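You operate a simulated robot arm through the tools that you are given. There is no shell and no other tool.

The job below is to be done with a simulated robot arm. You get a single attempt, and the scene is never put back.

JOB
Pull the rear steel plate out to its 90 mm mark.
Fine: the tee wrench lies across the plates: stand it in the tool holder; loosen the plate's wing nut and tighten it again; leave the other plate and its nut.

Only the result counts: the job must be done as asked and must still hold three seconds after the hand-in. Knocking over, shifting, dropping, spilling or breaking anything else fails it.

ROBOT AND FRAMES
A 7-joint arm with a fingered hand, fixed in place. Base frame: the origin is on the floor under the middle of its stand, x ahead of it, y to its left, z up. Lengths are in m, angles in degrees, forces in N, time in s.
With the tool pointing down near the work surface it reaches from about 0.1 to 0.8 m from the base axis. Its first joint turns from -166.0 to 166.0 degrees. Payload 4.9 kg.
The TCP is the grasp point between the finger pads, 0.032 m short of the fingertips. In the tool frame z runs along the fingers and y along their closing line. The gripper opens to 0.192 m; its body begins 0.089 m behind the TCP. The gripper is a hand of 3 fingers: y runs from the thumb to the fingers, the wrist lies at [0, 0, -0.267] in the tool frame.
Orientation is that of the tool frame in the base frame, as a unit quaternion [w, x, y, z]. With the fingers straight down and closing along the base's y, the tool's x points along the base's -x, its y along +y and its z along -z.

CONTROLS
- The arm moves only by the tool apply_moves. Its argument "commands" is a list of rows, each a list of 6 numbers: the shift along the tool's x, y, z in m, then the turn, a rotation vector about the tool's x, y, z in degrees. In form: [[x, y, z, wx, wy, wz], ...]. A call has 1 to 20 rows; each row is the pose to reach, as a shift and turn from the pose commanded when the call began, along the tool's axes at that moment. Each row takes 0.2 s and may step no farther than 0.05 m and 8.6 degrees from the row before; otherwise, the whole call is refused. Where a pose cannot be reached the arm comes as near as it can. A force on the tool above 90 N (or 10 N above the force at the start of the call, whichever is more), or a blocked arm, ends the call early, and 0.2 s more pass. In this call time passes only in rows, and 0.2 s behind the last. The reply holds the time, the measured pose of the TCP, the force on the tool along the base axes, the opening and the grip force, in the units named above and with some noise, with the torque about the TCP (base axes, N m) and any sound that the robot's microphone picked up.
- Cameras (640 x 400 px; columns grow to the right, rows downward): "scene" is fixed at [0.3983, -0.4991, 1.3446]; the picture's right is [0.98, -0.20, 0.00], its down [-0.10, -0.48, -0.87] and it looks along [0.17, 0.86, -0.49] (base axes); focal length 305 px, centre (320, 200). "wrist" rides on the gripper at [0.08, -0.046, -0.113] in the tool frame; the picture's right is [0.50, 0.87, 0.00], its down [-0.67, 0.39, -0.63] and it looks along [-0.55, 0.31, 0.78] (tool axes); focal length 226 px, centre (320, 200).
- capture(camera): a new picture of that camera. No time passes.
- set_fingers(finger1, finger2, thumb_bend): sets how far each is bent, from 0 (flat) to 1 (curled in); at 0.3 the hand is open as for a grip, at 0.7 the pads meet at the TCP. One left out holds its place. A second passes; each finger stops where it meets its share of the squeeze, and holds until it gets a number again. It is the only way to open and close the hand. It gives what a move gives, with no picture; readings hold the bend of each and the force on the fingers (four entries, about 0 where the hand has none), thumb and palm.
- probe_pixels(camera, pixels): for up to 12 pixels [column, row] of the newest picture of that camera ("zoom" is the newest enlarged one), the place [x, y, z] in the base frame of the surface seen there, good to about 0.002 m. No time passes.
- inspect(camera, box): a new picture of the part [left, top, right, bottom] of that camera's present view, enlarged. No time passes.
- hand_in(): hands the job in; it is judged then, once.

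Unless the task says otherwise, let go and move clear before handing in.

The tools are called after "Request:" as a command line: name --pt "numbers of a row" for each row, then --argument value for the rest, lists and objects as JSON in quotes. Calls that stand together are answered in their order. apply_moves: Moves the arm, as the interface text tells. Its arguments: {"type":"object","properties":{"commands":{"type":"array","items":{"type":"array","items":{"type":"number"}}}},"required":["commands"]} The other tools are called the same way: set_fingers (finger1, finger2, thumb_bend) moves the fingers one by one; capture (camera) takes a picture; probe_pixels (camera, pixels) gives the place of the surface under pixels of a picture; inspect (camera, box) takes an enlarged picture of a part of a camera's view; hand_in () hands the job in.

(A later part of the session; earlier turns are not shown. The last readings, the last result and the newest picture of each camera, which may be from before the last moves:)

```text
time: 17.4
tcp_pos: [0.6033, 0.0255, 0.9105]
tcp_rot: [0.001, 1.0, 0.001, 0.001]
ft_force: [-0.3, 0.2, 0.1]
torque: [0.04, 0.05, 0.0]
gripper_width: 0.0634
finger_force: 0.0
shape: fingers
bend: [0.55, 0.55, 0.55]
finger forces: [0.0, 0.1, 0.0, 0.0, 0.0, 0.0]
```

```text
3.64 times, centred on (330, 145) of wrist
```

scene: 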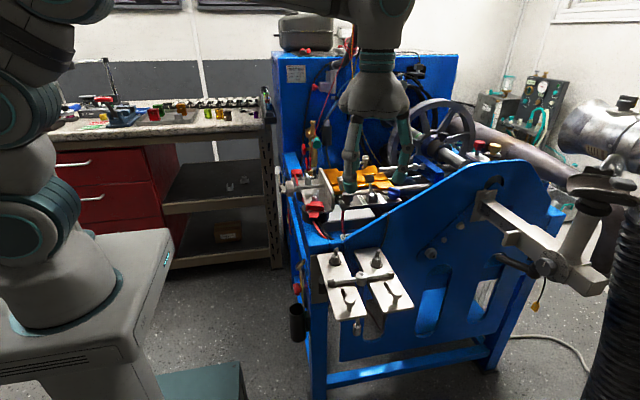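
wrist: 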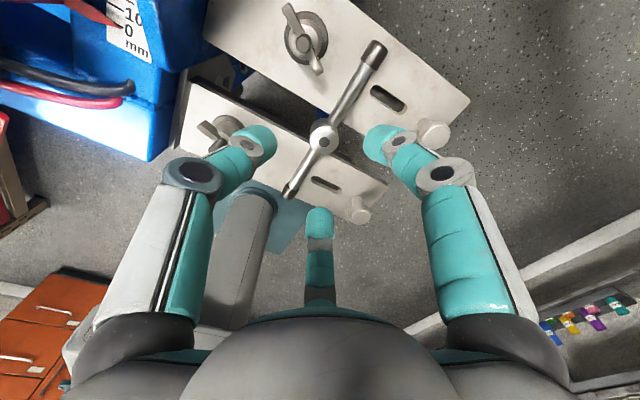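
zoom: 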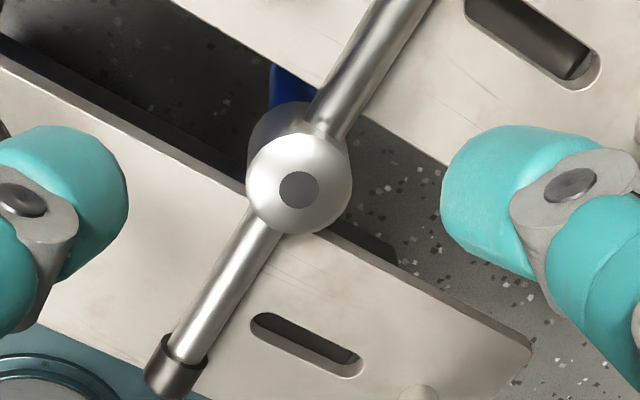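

The hub centre comes out at about (0.607, 0.0255) from the nearer camera. I'll shift 4 mm in x and descend to TCP z≈0.862 in small steps.

Request:
apply_moves --pt "0.004 0 0.012 0 0 0" --pt "0.004 0 0.024 0 0 0" --pt "0.004 0 0.036 0 0 0" --pt "0.004 0 0.048 0 0 0"

Request:
inspect --camera "scene" --box '[315, 235, 405, 305]'

Request:
capture --camera "wrist"

```text
time: 18.4
tcp_pos: [0.6075, 0.0261, 0.8627]
tcp_rot: [0.0, 1.0, 0.001, 0.001]
ft_force: [-0.3, 0.3, -0.7]
torque: [-0.04, -0.04, -0.01]
gripper_width: 0.0635
finger_force: 0.1
shape: fingers
bend: [0.55, 0.55, 0.55]
finger forces: [0.0, 0.1, 0.0, 0.1, 0.0, 0.0]
```

```text
5.71 times, centred on (360, 270) of scene
```

zoom: 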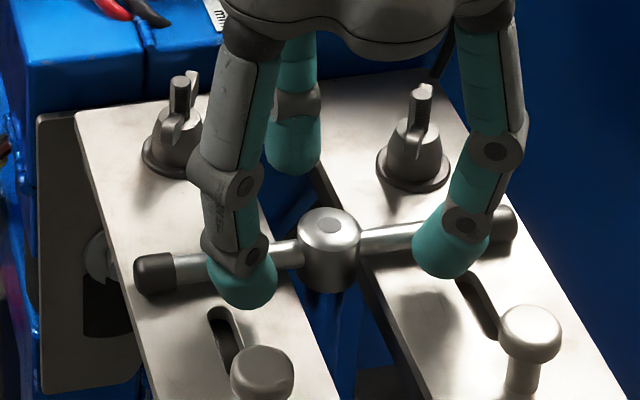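

```text
taken
```

wrist: 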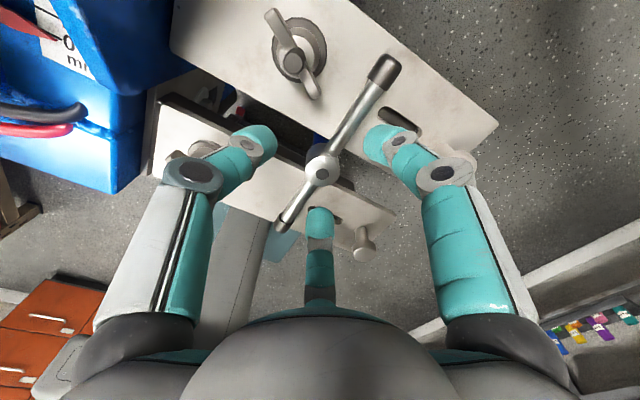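

The fingers straddle the hub as planned. I'll probe the fingertip bottoms to judge how much farther down I can go.

Request:
probe_pixels --camera "zoom" --pixels '[[247, 307], [247, 298], [247, 280], [275, 283], [452, 277], [452, 268], [420, 262], [485, 250], [295, 170], [295, 160], [320, 150], [215, 285]]'

```text
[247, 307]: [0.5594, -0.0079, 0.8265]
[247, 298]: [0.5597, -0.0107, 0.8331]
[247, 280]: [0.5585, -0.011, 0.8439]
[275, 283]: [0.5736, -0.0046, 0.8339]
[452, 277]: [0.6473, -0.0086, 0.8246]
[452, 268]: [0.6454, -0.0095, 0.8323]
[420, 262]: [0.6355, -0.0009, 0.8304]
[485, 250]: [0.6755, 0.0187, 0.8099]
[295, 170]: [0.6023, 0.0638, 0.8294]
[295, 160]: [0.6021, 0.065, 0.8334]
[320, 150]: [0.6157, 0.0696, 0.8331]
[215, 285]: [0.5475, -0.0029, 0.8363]
```

Tips are about 0.039 below the TCP, at z≈0.824, and the plates are at ≈0.807. I'll go down another 12 mm, then narrow the fingers to just short of contact.

Request:
apply_moves --pt "0 0 0.006 0 0 0" --pt "0 0 0.012 0 0 0"

Request:
set_fingers --finger1 0.6 --finger2 0.6 --thumb_bend 0.6

Request:
inspect --camera "scene" --box '[315, 235, 405, 305]'

Request:
inspect --camera "wrist" --box '[230, 90, 430, 230]'

```text
time: 19.0
tcp_pos: [0.6088, 0.027, 0.8518]
tcp_rot: [0.001, 1.0, 0.002, 0.002]
ft_force: [-1.9, -0.7, 9.4]
torque: [-0.25, 0.5, -0.01]
gripper_width: 0.0633
finger_force: 5.3
shape: fingers
bend: [0.55, 0.54, 0.55]
finger forces: [0.1, 9.9, 0.1, 0.1, 0.0, 0.0]
```

```text
time: 20.0
tcp_pos: [0.6064, 0.027, 0.8505]
tcp_rot: [0.0, 1.0, 0.001, 0.001]
ft_force: [0.4, -1.7, 3.8]
torque: [-0.09, 0.02, 0.01]
gripper_width: 0.0427
finger_force: 1.9
shape: fingers
bend: [0.6, 0.6, 0.6]
finger forces: [1.6, 2.6, 0.1, 0.0, 0.0, 0.0]
```

```text
5.71 times, centred on (360, 270) of scene
```

zoom: 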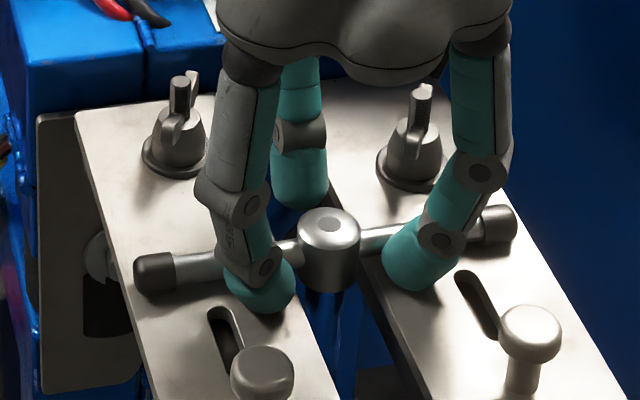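

```text
2.86 times, centred on (330, 160) of wrist
```

zoom: 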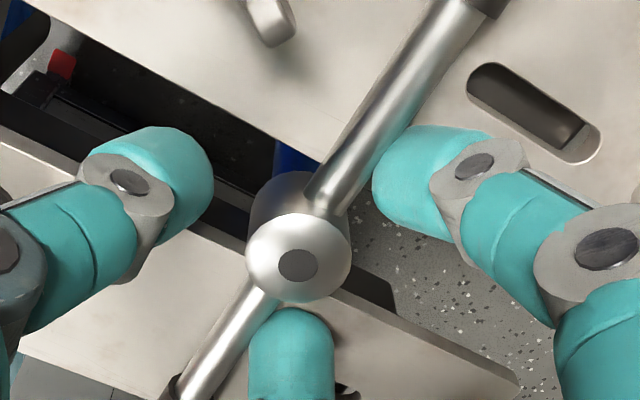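

At TCP z≈0.851 the fingertips lightly touch down (about 10 N, now 4 N). I'll raise 2 mm and then close the hand on the hub.

Request:
apply_moves --pt "0 0 -0.002 0 0 0"

Request:
set_fingers --finger1 0.63 --finger2 0.63 --thumb_bend 0.66

Request:
inspect --camera "scene" --box '[315, 235, 405, 305]'

Request:
inspect --camera "wrist" --box '[230, 90, 430, 230]'

```text
time: 20.4
tcp_pos: [0.6067, 0.0255, 0.852]
tcp_rot: [0.0, 1.0, 0.001, 0.0]
ft_force: [-0.6, -0.4, 0.8]
torque: [0.01, 0.0, -0.01]
gripper_width: 0.043
finger_force: 0.2
shape: fingers
bend: [0.6, 0.6, 0.6]
finger forces: [0.2, 0.1, 0.0, 0.0, 0.0, 0.0]
```

```text
time: 21.4
tcp_pos: [0.6074, 0.0274, 0.8528]
tcp_rot: [0.0, 1.0, 0.001, 0.0]
ft_force: [-0.9, -0.7, 0.4]
torque: [-0.04, 0.01, 0.04]
gripper_width: 0.0277
finger_force: 2.0
shape: fingers
bend: [0.62, 0.62, 0.66]
finger forces: [0.9, 0.8, 0.0, 0.1, 1.3, 0.0]
```

```text
5.71 times, centred on (360, 270) of scene
```

zoom: 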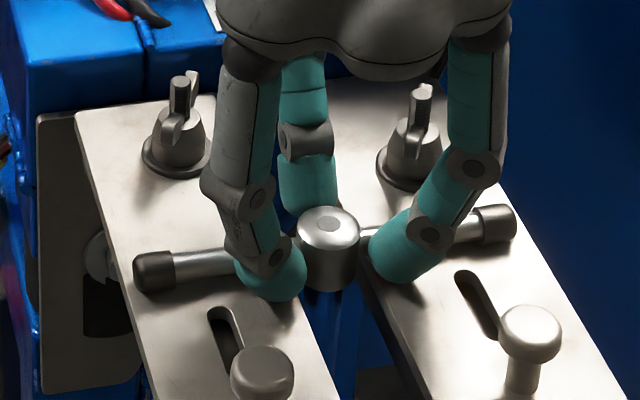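

```text
2.86 times, centred on (330, 160) of wrist
```

zoom: 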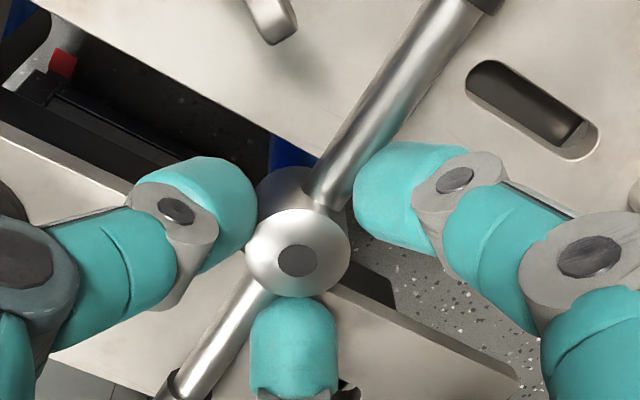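

All three fingers now rest on the hub and bars (about 1 N each), with the hub well centred. I'll squeeze harder.

Request:
set_fingers --finger1 0.8 --finger2 0.8 --thumb_bend 0.8

Request:
inspect --camera "scene" --box '[315, 235, 405, 305]'

Request:
inspect --camera "wrist" --box '[230, 90, 430, 230]'

```text
time: 22.4
tcp_pos: [0.6082, 0.0274, 0.8536]
tcp_rot: [-0.001, 1.0, 0.0, 0.0]
ft_force: [-0.3, 1.0, -5.3]
torque: [-0.04, 0.04, 0.02]
gripper_width: 0.0203
finger_force: 21.8
shape: fingers
bend: [0.64, 0.64, 0.67]
finger forces: [12.9, 12.8, 0.1, 0.0, 18.3, 0.0]
```

```text
5.71 times, centred on (360, 270) of scene
```

zoom: 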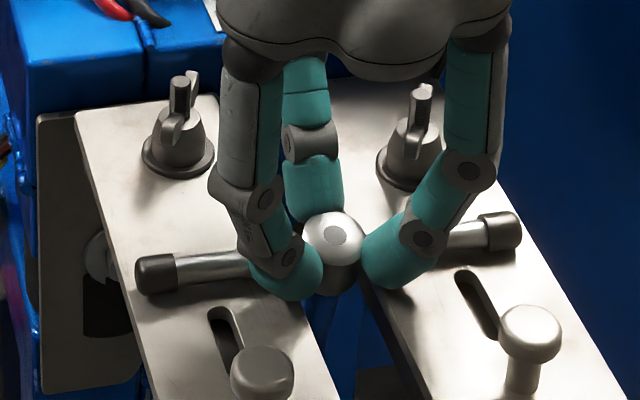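

```text
2.86 times, centred on (330, 160) of wrist
```

zoom: 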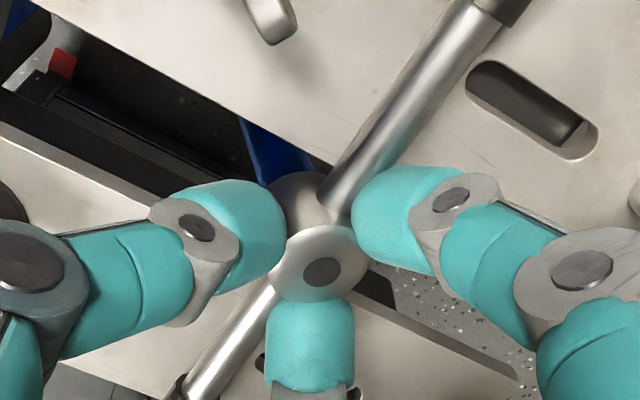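

The grip is 13/13/18 N and −5 N shows on the tool, so it already carries some of the wrench. I'll lift 1 cm and check.

Request:
apply_moves --pt "0 0 -0.005 0 0 0" --pt "0 0 -0.01 0 0 0"

Request:
inspect --camera "scene" --box '[315, 235, 405, 335]'

Request:
inspect --camera "wrist" --box '[230, 90, 430, 230]'

```text
time: 23.0
tcp_pos: [0.6072, 0.0272, 0.8631]
tcp_rot: [0.0, 1.0, 0.001, 0.001]
ft_force: [-0.8, -0.6, -3.4]
torque: [-0.05, -0.01, -0.01]
gripper_width: 0.0203
finger_force: 22.0
shape: fingers
bend: [0.64, 0.64, 0.67]
finger forces: [12.9, 12.9, 0.0, 0.0, 18.4, 0.0]
```

```text
4.00 times, centred on (360, 285) of scene
```

zoom: 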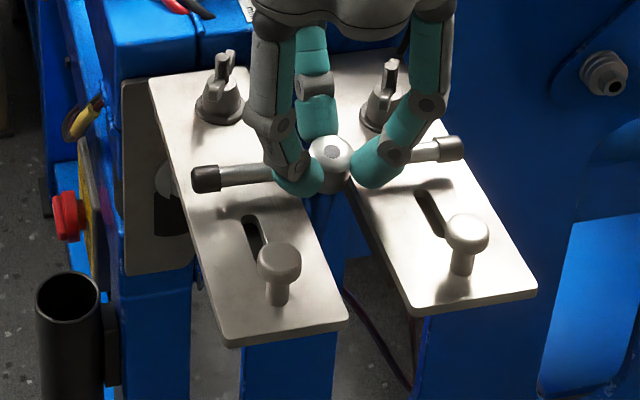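

```text
2.86 times, centred on (330, 160) of wrist
```

zoom: 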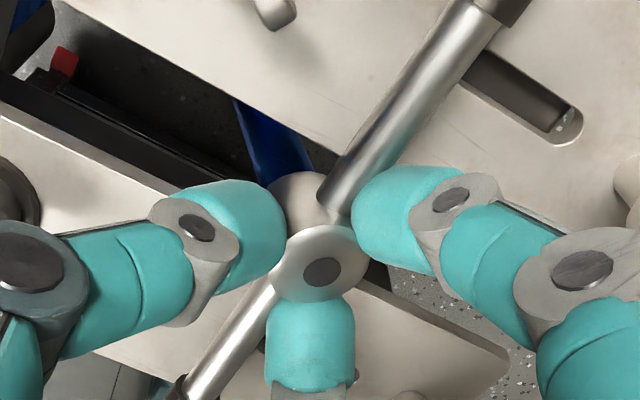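

The wrench is off the plates (weight about 3.5 N), but it has tipped a little in the grip — the hub top now faces the camera more. I'll lift 5 cm more, slowly, and look at the shank.

Request:
apply_moves --pt "0 0 -0.01 0 0 0" --pt "0 0 -0.02 0 0 0" --pt "0 0 -0.03 0 0 0" --pt "0 0 -0.04 0 0 0" --pt "0 0 -0.05 0 0 0"

Request:
inspect --camera "scene" --box '[305, 215, 415, 335]'

Request:
capture --camera "wrist"

```text
time: 24.2
tcp_pos: [0.6065, 0.0275, 0.9143]
tcp_rot: [0.0, 1.0, 0.001, 0.0]
ft_force: [0.7, 0.5, -4.2]
torque: [-0.06, -0.03, 0.01]
gripper_width: 0.0203
finger_force: 22.1
shape: fingers
bend: [0.64, 0.64, 0.67]
finger forces: [13.1, 13.1, 0.0, 0.1, 18.3, 0.0]
```

```text
3.33 times, centred on (360, 275) of scene
```

zoom: 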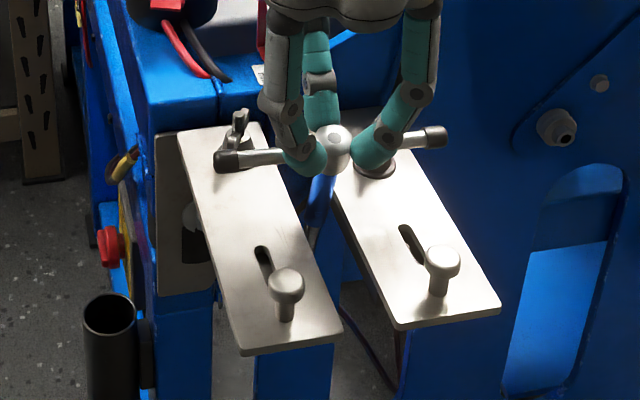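

```text
taken
```

wrist: 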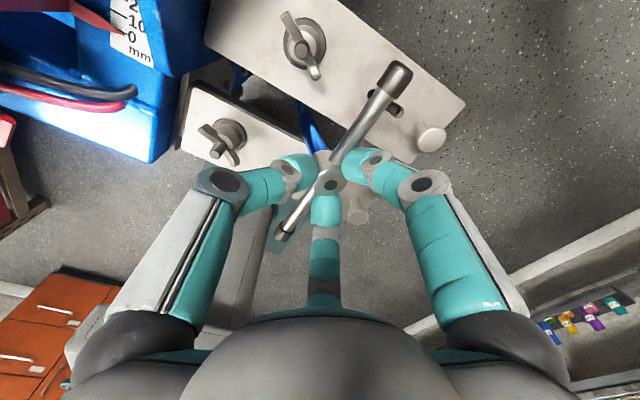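

I need to see the shank below the hub; I'll enlarge around zoom (325,210).

Request:
inspect --camera "scene" --box '[340, 245, 385, 305]'

Request:
inspect --camera "wrist" --box '[260, 60, 400, 230]'

```text
6.67 times, centred on (362, 275) of scene
```

zoom: 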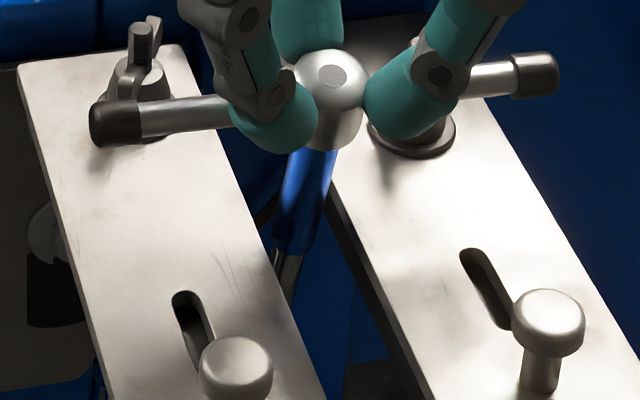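

```text
2.35 times, centred on (330, 145) of wrist
```

zoom: 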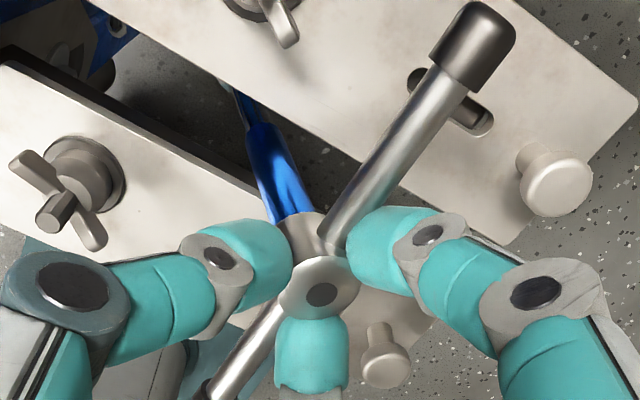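

The shank has a blue sleeve below the hub and has swung toward +y at the bottom. I'll probe along it to measure the tilt.

Request:
probe_pixels --camera "zoom" --pixels '[[292, 205], [280, 180], [268, 150], [258, 130], [242, 105], [236, 95], [321, 293], [365, 225], [400, 160], [470, 40], [240, 370], [300, 225]]'

```text
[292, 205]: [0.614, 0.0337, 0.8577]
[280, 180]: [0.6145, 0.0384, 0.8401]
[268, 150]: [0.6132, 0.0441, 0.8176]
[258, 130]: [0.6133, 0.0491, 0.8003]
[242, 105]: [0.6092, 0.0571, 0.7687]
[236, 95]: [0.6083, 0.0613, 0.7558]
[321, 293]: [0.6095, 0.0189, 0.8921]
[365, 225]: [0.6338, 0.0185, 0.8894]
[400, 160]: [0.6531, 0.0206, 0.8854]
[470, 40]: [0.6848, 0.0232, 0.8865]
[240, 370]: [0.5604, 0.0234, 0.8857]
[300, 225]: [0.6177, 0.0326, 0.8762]
```

The shank leans about 15° (bottom toward +y), and after a +90° turn that lean will suit the tilted approach to the cup beside the frame. I'll lift straight up to TCP z≈1.12.

Request:
apply_moves --pt "0 0 -0.02 0 0 0" --pt "0 0 -0.04 0 0 0" --pt "0 0 -0.06 0 0 0" --pt "0 0 -0.08 0 0 0" --pt "0 0 -0.1 0 0 0" --pt "0 0 -0.12 0 0 0" --pt "0 0 -0.14 0 0 0" --pt "0 0 -0.16 0 0 0" --pt "0 0 -0.18 0 0 0" --pt "0 0 -0.195 0 0 0" --pt "0 0 -0.206 0 0 0"

Request:
inspect --camera "scene" --box '[290, 130, 430, 290]'

Request:
capture --camera "wrist"

```text
time: 26.6
tcp_pos: [0.607, 0.0277, 1.1187]
tcp_rot: [0.0, 1.0, 0.0, 0.001]
ft_force: [-0.1, -1.0, -4.6]
torque: [-0.09, 0.01, 0.01]
gripper_width: 0.0203
finger_force: 22.6
shape: fingers
bend: [0.64, 0.64, 0.67]
finger forces: [13.5, 13.3, 0.0, 0.0, 18.0, 0.1]
```

```text
2.50 times, centred on (360, 210) of scene
```

zoom: 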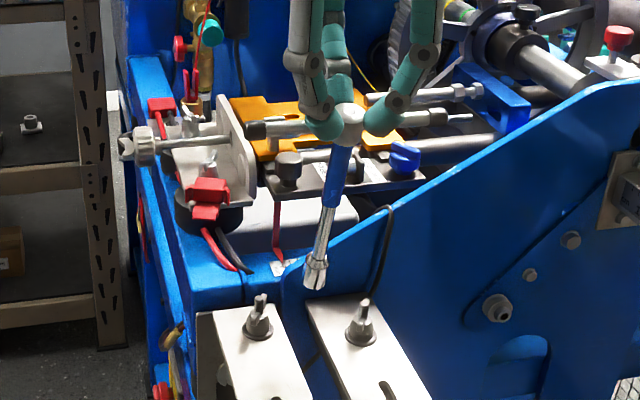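

```text
taken
```

wrist: 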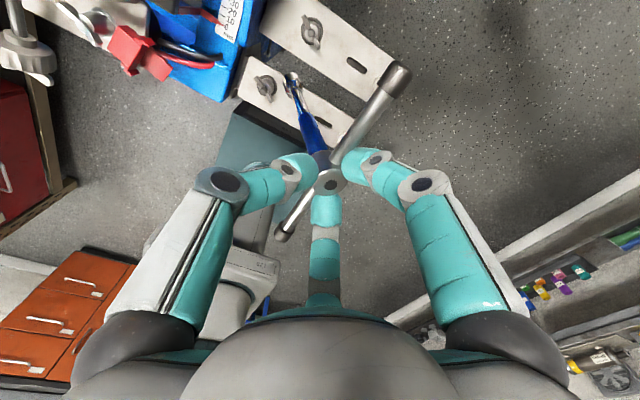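

The whole wrench is visible now, firmly held. I'll probe its socket and hub to get the exact tilt and length.

Request:
probe_pixels --camera "zoom" --pixels '[[313, 285], [314, 270], [316, 258], [322, 235], [330, 205], [338, 165], [347, 120], [350, 112], [258, 130], [420, 117], [330, 200], [345, 140]]'

Request:
inspect --camera "wrist" --box '[260, 50, 420, 250]'

Request:
probe_pixels --camera "wrist" --pixels '[[292, 77], [290, 80], [294, 88], [300, 105], [310, 130], [316, 145], [331, 185], [390, 85], [350, 140], [285, 228], [297, 82], [289, 73]]'

```text
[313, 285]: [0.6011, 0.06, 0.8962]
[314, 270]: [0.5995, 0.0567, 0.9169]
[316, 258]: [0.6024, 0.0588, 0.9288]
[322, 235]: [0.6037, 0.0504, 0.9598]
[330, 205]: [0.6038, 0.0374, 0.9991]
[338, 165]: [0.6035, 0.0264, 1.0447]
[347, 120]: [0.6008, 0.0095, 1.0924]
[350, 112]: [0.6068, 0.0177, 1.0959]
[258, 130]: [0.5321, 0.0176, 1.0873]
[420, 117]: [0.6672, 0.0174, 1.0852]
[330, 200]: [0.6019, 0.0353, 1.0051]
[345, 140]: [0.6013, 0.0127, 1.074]
```

```text
2.00 times, centred on (340, 150) of wrist
```

zoom: 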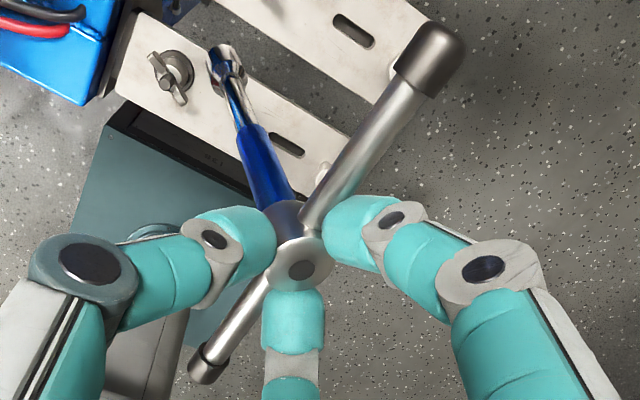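

```text
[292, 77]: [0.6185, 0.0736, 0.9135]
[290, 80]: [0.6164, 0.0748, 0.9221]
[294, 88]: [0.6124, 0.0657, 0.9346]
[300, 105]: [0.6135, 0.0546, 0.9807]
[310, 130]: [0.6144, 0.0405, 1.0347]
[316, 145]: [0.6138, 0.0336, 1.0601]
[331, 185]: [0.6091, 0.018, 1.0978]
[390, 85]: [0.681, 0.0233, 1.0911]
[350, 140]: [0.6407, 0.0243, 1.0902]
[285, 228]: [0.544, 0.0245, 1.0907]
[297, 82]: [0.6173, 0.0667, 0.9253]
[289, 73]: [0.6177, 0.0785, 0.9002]
```

The wrench is 0.21 m long, leaning 14° in the grip. Next I check the surroundings of the cup — the yellow plug and red button on the frame's side — before planning the insertion.

Request:
inspect --camera "scene" --box '[280, 240, 340, 350]'

Request:
probe_pixels --camera "scene" --pixels '[[303, 261], [300, 264], [297, 267], [295, 268], [292, 290], [296, 284], [299, 275], [306, 262], [310, 270], [309, 290], [306, 300], [306, 330]]'

```text
3.64 times, centred on (310, 295) of scene
```

zoom: 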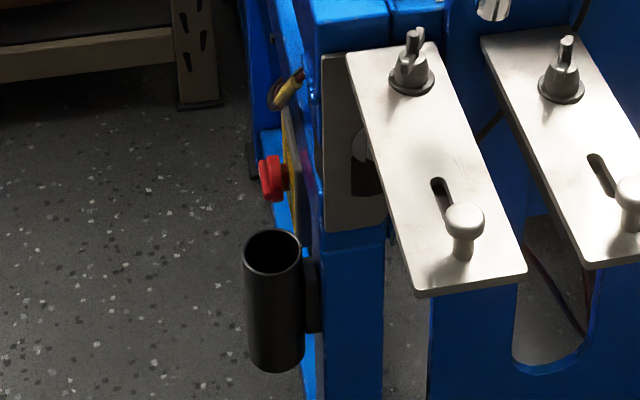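

```text
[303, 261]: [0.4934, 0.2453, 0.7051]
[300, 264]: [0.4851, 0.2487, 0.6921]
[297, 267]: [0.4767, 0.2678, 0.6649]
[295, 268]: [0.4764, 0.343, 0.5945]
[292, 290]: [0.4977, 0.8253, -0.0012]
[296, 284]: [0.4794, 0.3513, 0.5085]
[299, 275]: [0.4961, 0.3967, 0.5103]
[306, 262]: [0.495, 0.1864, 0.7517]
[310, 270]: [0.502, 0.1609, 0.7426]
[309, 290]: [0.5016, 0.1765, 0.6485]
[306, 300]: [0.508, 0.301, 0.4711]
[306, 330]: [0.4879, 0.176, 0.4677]
```

The frame wall starts at x≈0.495 and the plug reaches out to x≈0.475 at y≈0.26, z≈0.68, so I will insert with the hand tilted about 22° away from the wall. First I carry the wrench clear to (0.395, 0.03, 1.12) while turning +90°.

Request:
apply_moves --pt "-0.019 0 0 0 0 -8.2" --pt "-0.038 0 0 0 0 -16.4" --pt "-0.058 0 0 0 0 -24.5" --pt "-0.077 0 0 0 0 -32.7" --pt "-0.096 0 0 0 0 -40.9" --pt "-0.115 0 0 0 0 -49.1" --pt "-0.135 0 0 0 0 -57.3" --pt "-0.154 0 0 0 0 -65.5" --pt "-0.173 0 0 0 0 -73.6" --pt "-0.193 0 0 0 0 -81.8" --pt "-0.212 0 0 0 0 -90"

Request:
capture --camera "scene"

Request:
capture --camera "wrist"

```text
time: 29.0
tcp_pos: [0.3953, 0.0265, 1.1195]
tcp_rot: [0.0, 0.705, 0.709, 0.001]
ft_force: [0.9, 0.5, -3.8]
torque: [0.0, -0.11, 0.03]
gripper_width: 0.0203
finger_force: 22.5
shape: fingers
bend: [0.64, 0.64, 0.67]
finger forces: [14.3, 13.5, 0.0, 0.0, 17.9, 0.0]
```

```text
taken
```

scene: 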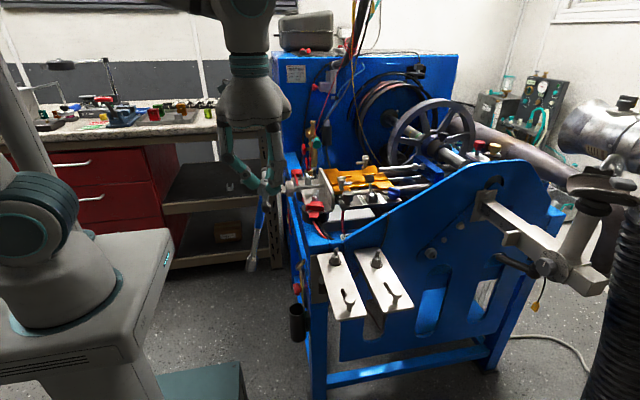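

```text
taken
```

wrist: 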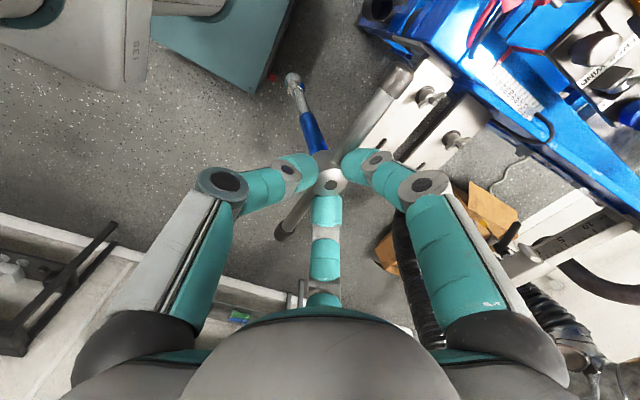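

The wrench hangs clear. Now I move +y to 0.188 and tilt the hand 22° so the wrench leans slightly outward over the cup.

Request:
apply_moves --pt "0.027 0 0 -3.7 0 0" --pt "0.054 0 0 -7.4 0 0" --pt "0.081 0 0 -11.1 0 0" --pt "0.108 0 0 -14.8 0 0" --pt "0.135 0 0 -18.5 0 0" --pt "0.162 0 0 -22.2 0 0"

Request:
inspect --camera "scene" --box '[220, 130, 360, 330]'

Request:
capture --camera "wrist"

```text
time: 30.4
tcp_pos: [0.395, 0.189, 1.1192]
tcp_rot: [0.137, 0.693, 0.695, 0.137]
ft_force: [0.3, -0.3, -5.1]
torque: [-0.02, 0.11, -0.01]
gripper_width: 0.02
finger_force: 24.2
shape: fingers
bend: [0.64, 0.64, 0.72]
finger forces: [13.4, 13.6, 0.0, 0.0, 20.7, 0.0]
```

```text
2.00 times, centred on (290, 230) of scene
```

zoom: 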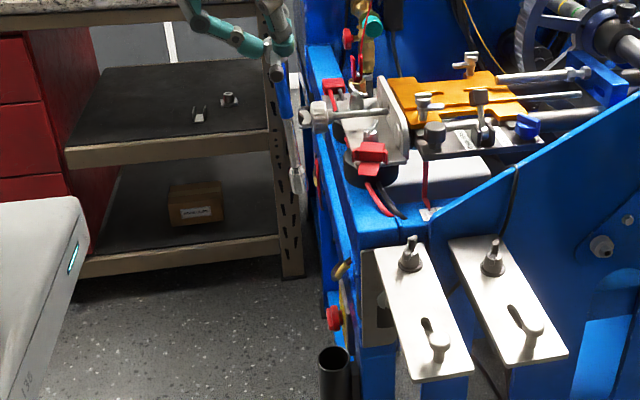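

```text
taken
```

wrist: 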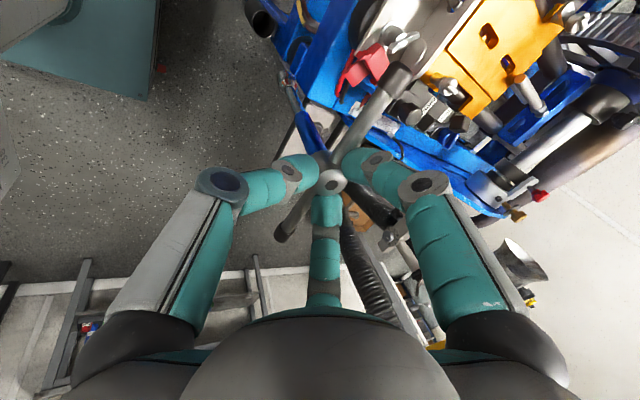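

The thumb bend rose from 0.67 to 0.72, so the wrench may have shifted in the grip. I'll enlarge and probe it before going down.

Request:
inspect --camera "scene" --box '[255, 130, 325, 240]'

Request:
inspect --camera "wrist" --box '[250, 50, 430, 260]'

```text
3.64 times, centred on (290, 185) of scene
```

zoom: 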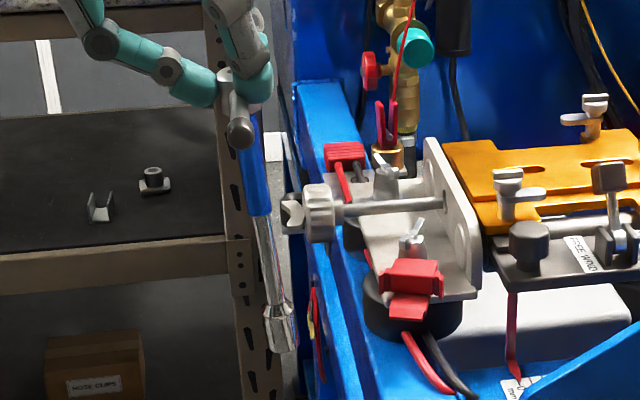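

```text
1.90 times, centred on (340, 155) of wrist
```

zoom: 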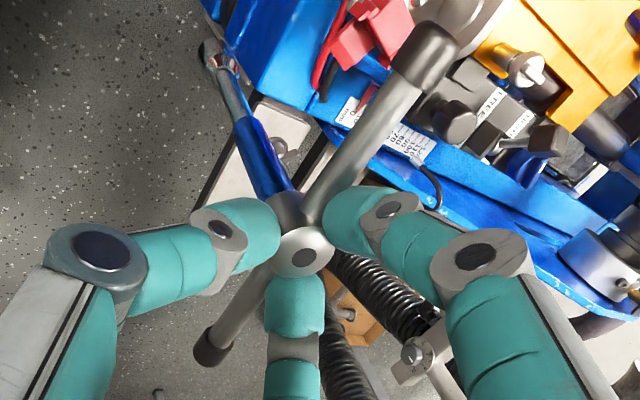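

I'll probe the wrench in both views.

Request:
probe_pixels --camera "zoom" --pixels '[[204, 45], [218, 75], [232, 105], [248, 140], [270, 180], [302, 258], [290, 250], [430, 45], [350, 140], [210, 350], [228, 60], [245, 100]]'

Request:
probe_pixels --camera "scene" --pixels '[[279, 225], [279, 220], [278, 212], [277, 205], [273, 190], [271, 180], [269, 168], [268, 165], [275, 220], [283, 220], [264, 160], [266, 150]]'

```text
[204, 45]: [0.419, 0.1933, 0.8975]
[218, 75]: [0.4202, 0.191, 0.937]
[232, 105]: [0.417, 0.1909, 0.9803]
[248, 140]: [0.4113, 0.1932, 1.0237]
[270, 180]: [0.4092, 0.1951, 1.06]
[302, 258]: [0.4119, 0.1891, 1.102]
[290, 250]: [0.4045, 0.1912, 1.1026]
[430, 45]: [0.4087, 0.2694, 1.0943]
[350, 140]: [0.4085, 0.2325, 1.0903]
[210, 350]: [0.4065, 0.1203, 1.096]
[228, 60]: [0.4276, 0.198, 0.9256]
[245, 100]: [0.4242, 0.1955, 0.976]
```

```text
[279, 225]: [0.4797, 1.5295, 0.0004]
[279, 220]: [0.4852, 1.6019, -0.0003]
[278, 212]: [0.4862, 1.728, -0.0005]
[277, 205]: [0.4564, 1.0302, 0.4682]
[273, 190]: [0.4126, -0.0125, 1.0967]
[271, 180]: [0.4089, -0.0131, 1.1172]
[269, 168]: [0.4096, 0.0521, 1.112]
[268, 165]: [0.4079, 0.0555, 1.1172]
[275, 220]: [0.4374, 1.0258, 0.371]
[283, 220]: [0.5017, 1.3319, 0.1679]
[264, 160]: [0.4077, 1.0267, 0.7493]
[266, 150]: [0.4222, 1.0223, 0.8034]
```

The hub is where expected; the wrench has pivoted a few degrees and now leans only ~4°, which is fine for insertion. I'll descend to just above the cup mouth (socket at z≈0.605).

Request:
apply_moves --pt "0 -0.0083 0.0275 0 0 0" --pt "0 -0.0167 0.055 0 0 0" --pt "0 -0.025 0.0825 0 0 0" --pt "0 -0.0333 0.11 0 0 0" --pt "0.001 -0.0417 0.1375 0 0 0" --pt "0.001 -0.05 0.165 0 0 0" --pt "0.001 -0.0583 0.1924 0 0 0" --pt "0.001 -0.0667 0.22 0 0 0" --pt "0.001 -0.075 0.2474 0 0 0" --pt "0.001 -0.0833 0.2749 0 0 0"

Request:
inspect --camera "scene" --box '[250, 210, 350, 350]'

Request:
capture --camera "wrist"

```text
time: 32.6
tcp_pos: [0.4223, 0.1906, 0.8317]
tcp_rot: [0.136, 0.693, 0.695, 0.137]
ft_force: [-0.2, 0.4, -4.7]
torque: [-0.02, 0.08, 0.01]
gripper_width: 0.02
finger_force: 23.9
shape: fingers
bend: [0.63, 0.64, 0.72]
finger forces: [14.2, 13.2, 0.0, 0.0, 20.4, 0.0]
```

```text
2.86 times, centred on (300, 280) of scene
```

zoom: 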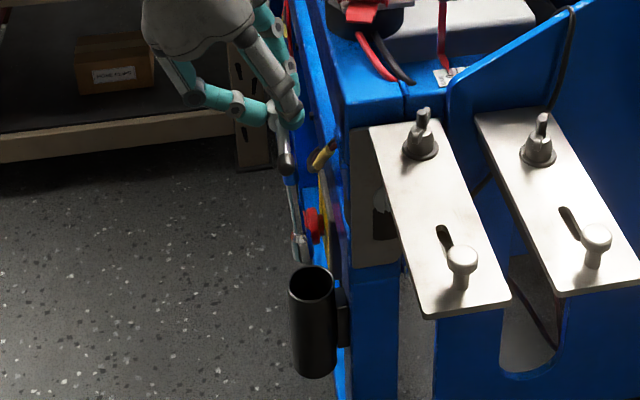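

```text
taken
```

wrist: 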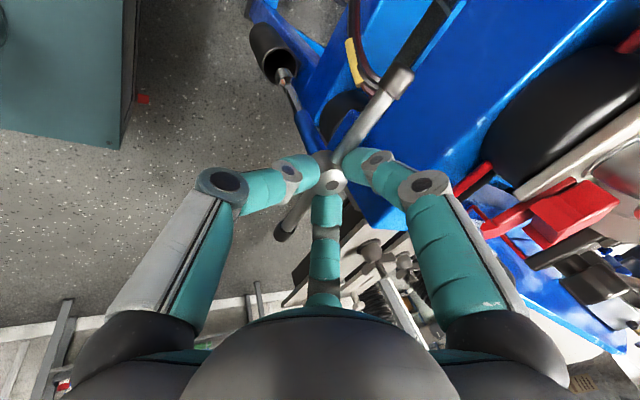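

The socket hangs just above the cup (wrist pixel (283,75), cup mouth at (277,60)). I'll enlarge and measure the offset.

Request:
inspect --camera "wrist" --box '[235, 10, 345, 120]'

```text
3.64 times, centred on (290, 65) of wrist
```

zoom: 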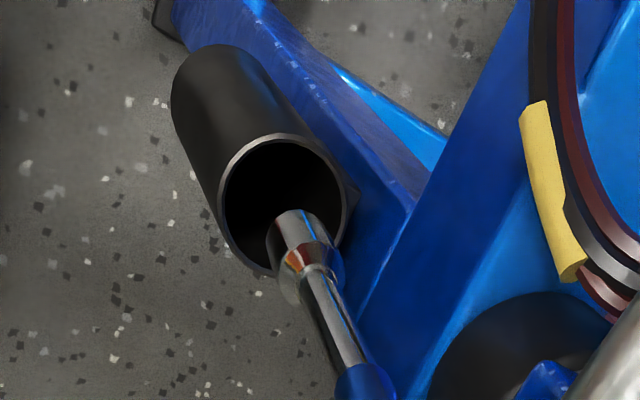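

Request:
probe_pixels --camera "zoom" --pixels '[[275, 136], [235, 160], [222, 200], [240, 250], [345, 220], [325, 150], [290, 225], [305, 220], [282, 240], [310, 260], [330, 310], [345, 340]]'

Request:
inspect --camera "scene" --box '[280, 260, 330, 320]'

Request:
probe_pixels --camera "zoom" --pixels '[[298, 170], [298, 150], [286, 160], [310, 160], [295, 120], [290, 90], [320, 190], [320, 290], [260, 240], [380, 235], [318, 200], [340, 200]]'

```text
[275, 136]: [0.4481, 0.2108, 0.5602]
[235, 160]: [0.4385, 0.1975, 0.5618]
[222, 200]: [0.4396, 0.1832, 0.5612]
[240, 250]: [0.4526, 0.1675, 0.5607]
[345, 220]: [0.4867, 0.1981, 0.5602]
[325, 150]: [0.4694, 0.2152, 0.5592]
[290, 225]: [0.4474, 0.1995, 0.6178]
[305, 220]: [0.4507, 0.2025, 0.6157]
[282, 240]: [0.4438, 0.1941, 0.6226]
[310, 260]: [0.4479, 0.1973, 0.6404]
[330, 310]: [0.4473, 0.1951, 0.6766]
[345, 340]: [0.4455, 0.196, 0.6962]
```

```text
6.67 times, centred on (305, 290) of scene
```

zoom: 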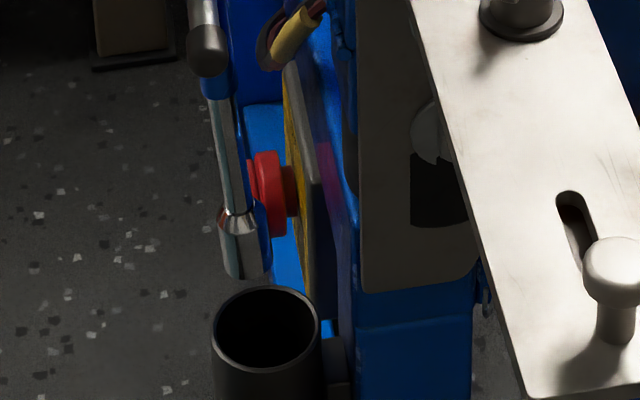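

```text
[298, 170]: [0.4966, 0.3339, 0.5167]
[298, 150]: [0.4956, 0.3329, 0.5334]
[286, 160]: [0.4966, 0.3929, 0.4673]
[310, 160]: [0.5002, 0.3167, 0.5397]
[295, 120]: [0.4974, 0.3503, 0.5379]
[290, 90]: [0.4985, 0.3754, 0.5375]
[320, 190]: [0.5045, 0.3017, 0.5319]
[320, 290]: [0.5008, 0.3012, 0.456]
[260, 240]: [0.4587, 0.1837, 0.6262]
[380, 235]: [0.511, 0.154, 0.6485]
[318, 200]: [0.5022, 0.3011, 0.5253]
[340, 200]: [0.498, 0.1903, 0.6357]
```

The cup centre is (0.4626, 0.1904) and the socket is at about (0.4545, 0.193), which suits the lean; I only need −2.5 mm in y. I'll insert half way along the wrench's axis.

Request:
apply_moves --pt "-0.0025 0 0 0 0 0" --pt "-0.0025 -0.0049 0.0152 0 0 0" --pt "-0.0025 -0.0099 0.0303 0 0 0" --pt "-0.0025 -0.0148 0.0455 0 0 0" --pt "-0.0025 -0.0197 0.0606 0 0 0" --pt "-0.0025 -0.0246 0.0758 0 0 0"

Request:
inspect --camera "scene" --box '[260, 220, 350, 340]'

Request:
capture --camera "wrist"

Request:
inspect --camera "wrist" --box '[235, 10, 425, 180]'

```text
time: 34.0
tcp_pos: [0.4279, 0.1875, 0.7519]
tcp_rot: [0.136, 0.694, 0.694, 0.137]
ft_force: [0.0, 0.5, -3.8]
torque: [-0.01, 0.12, -0.01]
gripper_width: 0.02
finger_force: 24.0
shape: fingers
bend: [0.63, 0.64, 0.72]
finger forces: [14.3, 13.2, 0.1, 0.1, 20.6, 0.0]
```

```text
3.33 times, centred on (305, 280) of scene
```

zoom: 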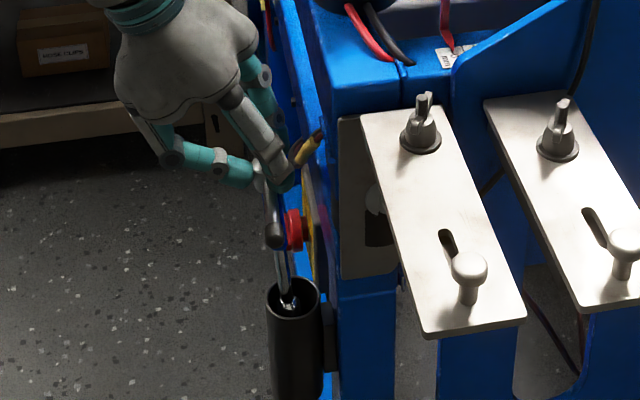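

```text
taken
```

wrist: 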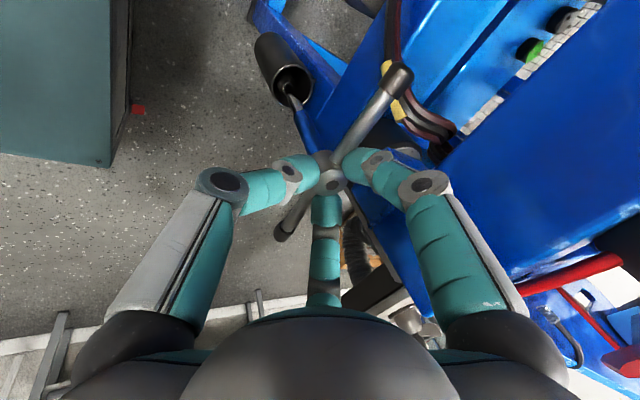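

```text
2.35 times, centred on (330, 95) of wrist
```

zoom: 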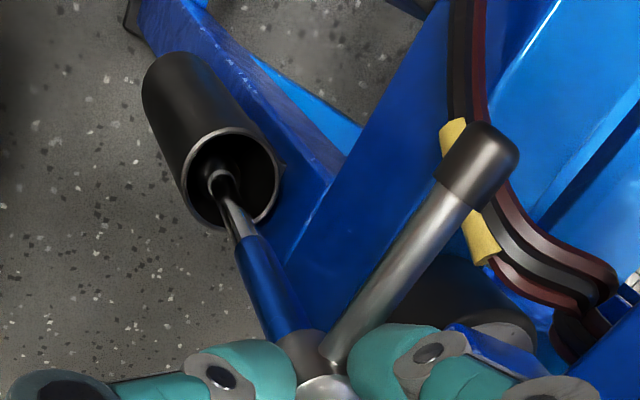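

The socket is inside the cup with no contact force. The handle's +y cap at zoom (480,165) passes near the yellow plug and cables, so I'll probe that clearance before lowering more.

Request:
probe_pixels --camera "zoom" --pixels '[[480, 160], [460, 190], [505, 150], [450, 135], [485, 245], [515, 215], [540, 260], [575, 280], [480, 60], [530, 335], [430, 350], [450, 310]]'

Request:
probe_pixels --camera "wrist" --pixels '[[400, 75], [397, 112], [415, 110], [440, 130], [445, 150], [375, 160], [395, 165], [415, 185], [410, 155], [432, 165], [420, 150], [380, 140]]'

```text
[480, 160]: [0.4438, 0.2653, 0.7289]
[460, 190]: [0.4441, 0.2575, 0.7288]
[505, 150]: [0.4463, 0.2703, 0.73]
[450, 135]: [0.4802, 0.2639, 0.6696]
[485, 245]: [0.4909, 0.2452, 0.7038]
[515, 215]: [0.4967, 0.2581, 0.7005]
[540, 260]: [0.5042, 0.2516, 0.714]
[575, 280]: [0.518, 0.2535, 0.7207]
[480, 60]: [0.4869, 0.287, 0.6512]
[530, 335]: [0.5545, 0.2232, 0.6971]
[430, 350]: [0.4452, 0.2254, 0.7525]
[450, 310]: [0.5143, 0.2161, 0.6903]
```

```text
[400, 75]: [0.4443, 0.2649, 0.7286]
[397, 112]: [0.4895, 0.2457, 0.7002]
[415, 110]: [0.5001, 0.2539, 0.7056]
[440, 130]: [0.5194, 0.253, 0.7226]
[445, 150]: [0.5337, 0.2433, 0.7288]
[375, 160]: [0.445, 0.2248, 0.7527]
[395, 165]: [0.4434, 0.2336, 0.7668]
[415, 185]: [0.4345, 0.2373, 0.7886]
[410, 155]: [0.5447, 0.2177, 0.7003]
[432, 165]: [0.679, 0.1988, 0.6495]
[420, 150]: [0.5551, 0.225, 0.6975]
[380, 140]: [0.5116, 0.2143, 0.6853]
```

Clearances of about 18 mm hold at the cap. I'll lower most of the rest, leaving about 15 mm to the estimated bottom.

Request:
apply_moves --pt "0 -0.0049 0.0152 0 0 0" --pt "0 -0.0099 0.0303 0 0 0" --pt "0 -0.0148 0.0455 0 0 0" --pt "0 -0.0197 0.0606 0 0 0"

Request:
inspect --camera "scene" --box '[260, 220, 350, 340]'

Request:
inspect --camera "wrist" --box '[235, 10, 425, 180]'

```text
time: 35.0
tcp_pos: [0.4314, 0.188, 0.6889]
tcp_rot: [0.135, 0.693, 0.695, 0.135]
ft_force: [0.0, -0.1, -4.2]
torque: [0.02, 0.13, 0.0]
gripper_width: 0.02
finger_force: 24.0
shape: fingers
bend: [0.63, 0.64, 0.72]
finger forces: [14.3, 13.2, 0.0, 0.0, 20.5, 0.0]
```

```text
3.33 times, centred on (305, 280) of scene
```

zoom: 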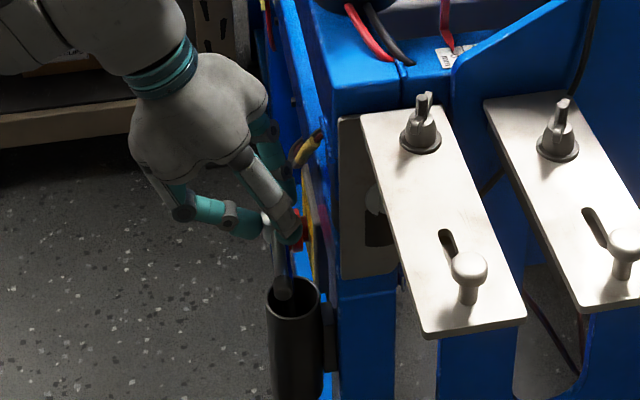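

```text
2.35 times, centred on (330, 95) of wrist
```

zoom: 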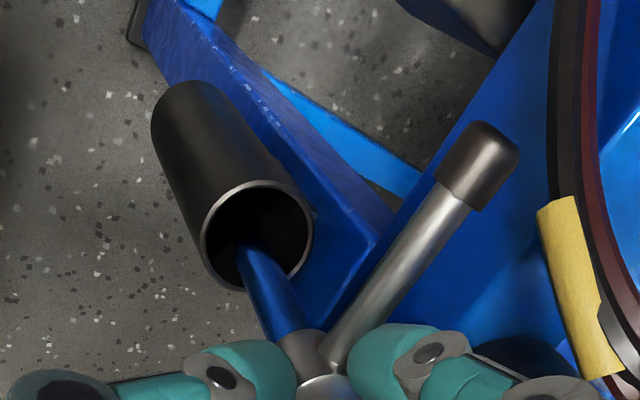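

The shank and part of the sleeve are inside the cup; force still equals the weight. I'll lower in 4 mm steps feeling for the bottom.

Request:
apply_moves --pt "0 -0.0012 0.0038 0 0 0" --pt "0 -0.0025 0.0076 0 0 0" --pt "0 -0.0037 0.0114 0 0 0"

```text
time: 35.8
tcp_pos: [0.4326, 0.1872, 0.6779]
tcp_rot: [0.137, 0.693, 0.694, 0.136]
ft_force: [1.0, 0.0, -3.5]
torque: [0.02, 0.11, -0.03]
gripper_width: 0.0201
finger_force: 23.9
shape: fingers
bend: [0.63, 0.64, 0.72]
finger forces: [14.2, 13.2, 0.1, 0.0, 20.5, 0.0]
```

Request:
apply_moves --pt "0 -0.0006 0.002 0 0 0" --pt "0 -0.0013 0.004 0 0 0"

```text
time: 36.4
tcp_pos: [0.4336, 0.1869, 0.6739]
tcp_rot: [0.136, 0.692, 0.695, 0.136]
ft_force: [-0.5, -0.6, -5.0]
torque: [0.04, 0.09, -0.01]
gripper_width: 0.0202
finger_force: 24.1
shape: fingers
bend: [0.63, 0.64, 0.72]
finger forces: [14.2, 13.3, 0.0, 0.0, 20.7, 0.1]
```

No bottom contact yet (force is still just the weight). I'll continue in 2 mm steps.

Request:
apply_moves --pt "0 -0.0006 0.002 0 0 0" --pt "0 -0.0013 0.004 0 0 0" --pt "0 -0.0019 0.006 0 0 0"

Request:
inspect --camera "wrist" --box '[235, 10, 425, 180]'

```text
time: 37.2
tcp_pos: [0.4345, 0.1874, 0.6671]
tcp_rot: [0.136, 0.693, 0.695, 0.136]
ft_force: [0.3, 0.1, -3.4]
torque: [0.01, 0.1, -0.03]
gripper_width: 0.0199
finger_force: 24.4
shape: fingers
bend: [0.63, 0.64, 0.72]
finger forces: [14.2, 13.2, 0.1, 0.0, 20.5, 0.0]
```

```text
2.35 times, centred on (330, 95) of wrist
```

zoom: 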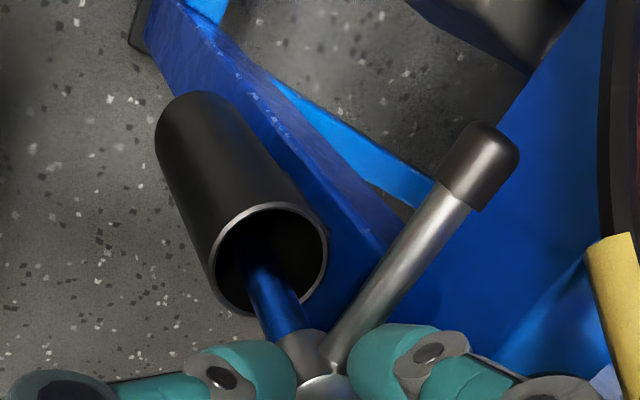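

The cup's outer bottom works out at about z=0.418, so there are still ~15 mm to go. I'll keep lowering and feeling.

Request:
apply_moves --pt "0 -0.001 0.003 0 0 0" --pt "0 -0.002 0.006 0 0 0" --pt "0 -0.0029 0.009 0 0 0"

```text
time: 38.0
tcp_pos: [0.4364, 0.1885, 0.6602]
tcp_rot: [0.137, 0.693, 0.694, 0.138]
ft_force: [0.7, 0.2, 10.9]
torque: [-0.04, -0.24, 0.01]
gripper_width: 0.0201
finger_force: 27.6
shape: fingers
bend: [0.63, 0.64, 0.73]
finger forces: [17.2, 17.3, 0.1, 0.0, 19.4, 0.1]
```

The force flipped to +11 N: the wrench stands on the cup's bottom. I'll ease off 1 mm and open the hand a little, thumb first.

Request:
apply_moves --pt "0 0.0005 -0.0015 0 0 0"

Request:
set_fingers --finger1 0.6 --finger2 0.6 --thumb_bend 0.58

Request:
inspect --camera "scene" --box '[260, 220, 350, 340]'

Request:
capture --camera "wrist"

```text
time: 38.4
tcp_pos: [0.436, 0.1876, 0.6599]
tcp_rot: [0.137, 0.693, 0.694, 0.137]
ft_force: [0.5, 0.1, 11.4]
torque: [-0.03, -0.33, -0.03]
gripper_width: 0.0201
finger_force: 26.9
shape: fingers
bend: [0.63, 0.64, 0.73]
finger forces: [17.6, 17.5, 0.0, 0.1, 18.8, 0.1]
```

```text
time: 39.4
tcp_pos: [0.4341, 0.188, 0.6591]
tcp_rot: [0.136, 0.693, 0.695, 0.136]
ft_force: [-0.4, 0.3, 0.4]
torque: [0.0, -0.03, 0.0]
gripper_width: 0.0484
finger_force: 0.0
shape: fingers
bend: [0.6, 0.6, 0.57]
finger forces: [0.0, 0.0, 0.0, 0.0, 0.0, 0.0]
```

```text
3.33 times, centred on (305, 280) of scene
```

zoom: 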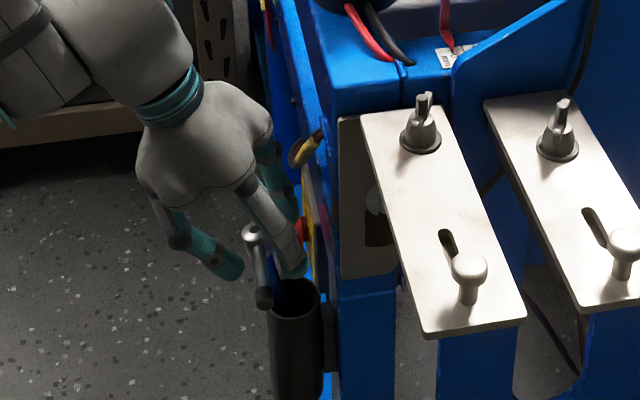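

```text
taken
```

wrist: 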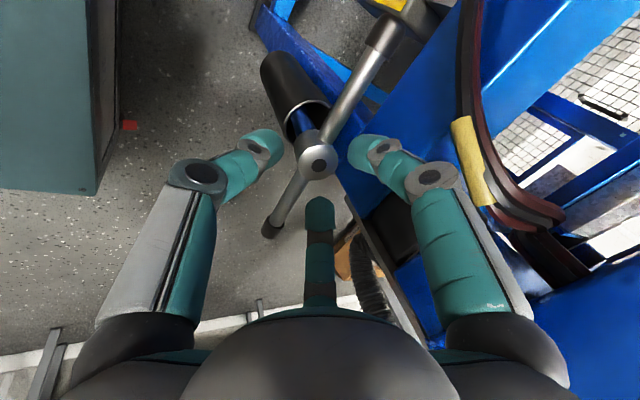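

The hand is free (0 N) and the wrench stands in the cup, leaning outward. I'll check clearance around the hub before backing off.

Request:
inspect --camera "wrist" --box '[220, 90, 420, 250]'

Request:
probe_pixels --camera "zoom" --pixels '[[318, 190], [300, 215], [345, 175], [400, 60], [270, 290], [235, 120], [420, 110], [318, 270], [285, 160], [265, 110], [300, 130], [440, 20]]'

Request:
inspect --camera "scene" --box '[280, 260, 330, 330]'

```text
2.50 times, centred on (320, 170) of wrist
```

zoom: 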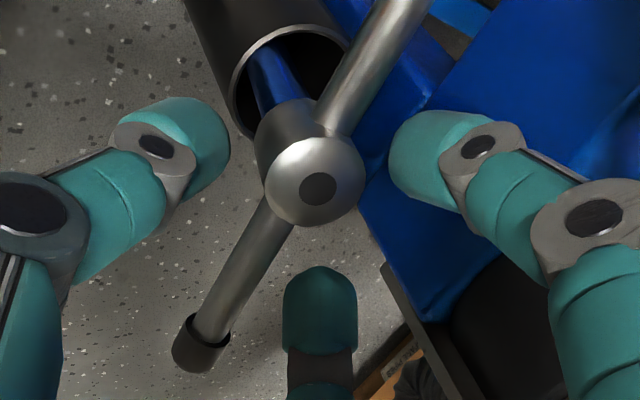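

```text
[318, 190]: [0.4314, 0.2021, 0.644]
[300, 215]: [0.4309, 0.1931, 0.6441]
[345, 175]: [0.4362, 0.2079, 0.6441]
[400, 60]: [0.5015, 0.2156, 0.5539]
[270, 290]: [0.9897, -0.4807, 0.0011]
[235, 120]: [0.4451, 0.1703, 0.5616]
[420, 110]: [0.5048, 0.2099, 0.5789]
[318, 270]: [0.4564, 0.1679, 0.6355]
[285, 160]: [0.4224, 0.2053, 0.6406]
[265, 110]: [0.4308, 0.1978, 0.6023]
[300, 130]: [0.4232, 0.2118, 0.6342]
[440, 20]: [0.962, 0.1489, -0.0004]
```

```text
5.71 times, centred on (305, 295) of scene
```

zoom: 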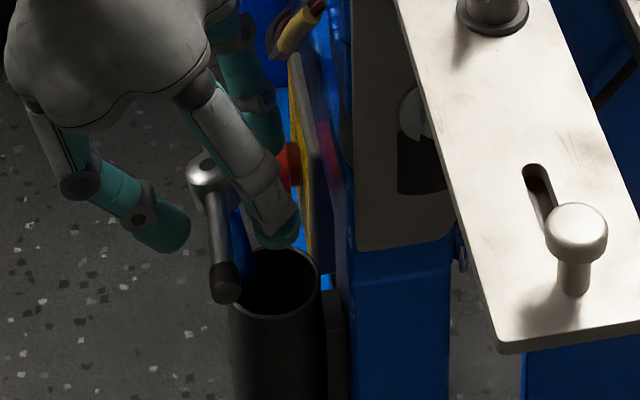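

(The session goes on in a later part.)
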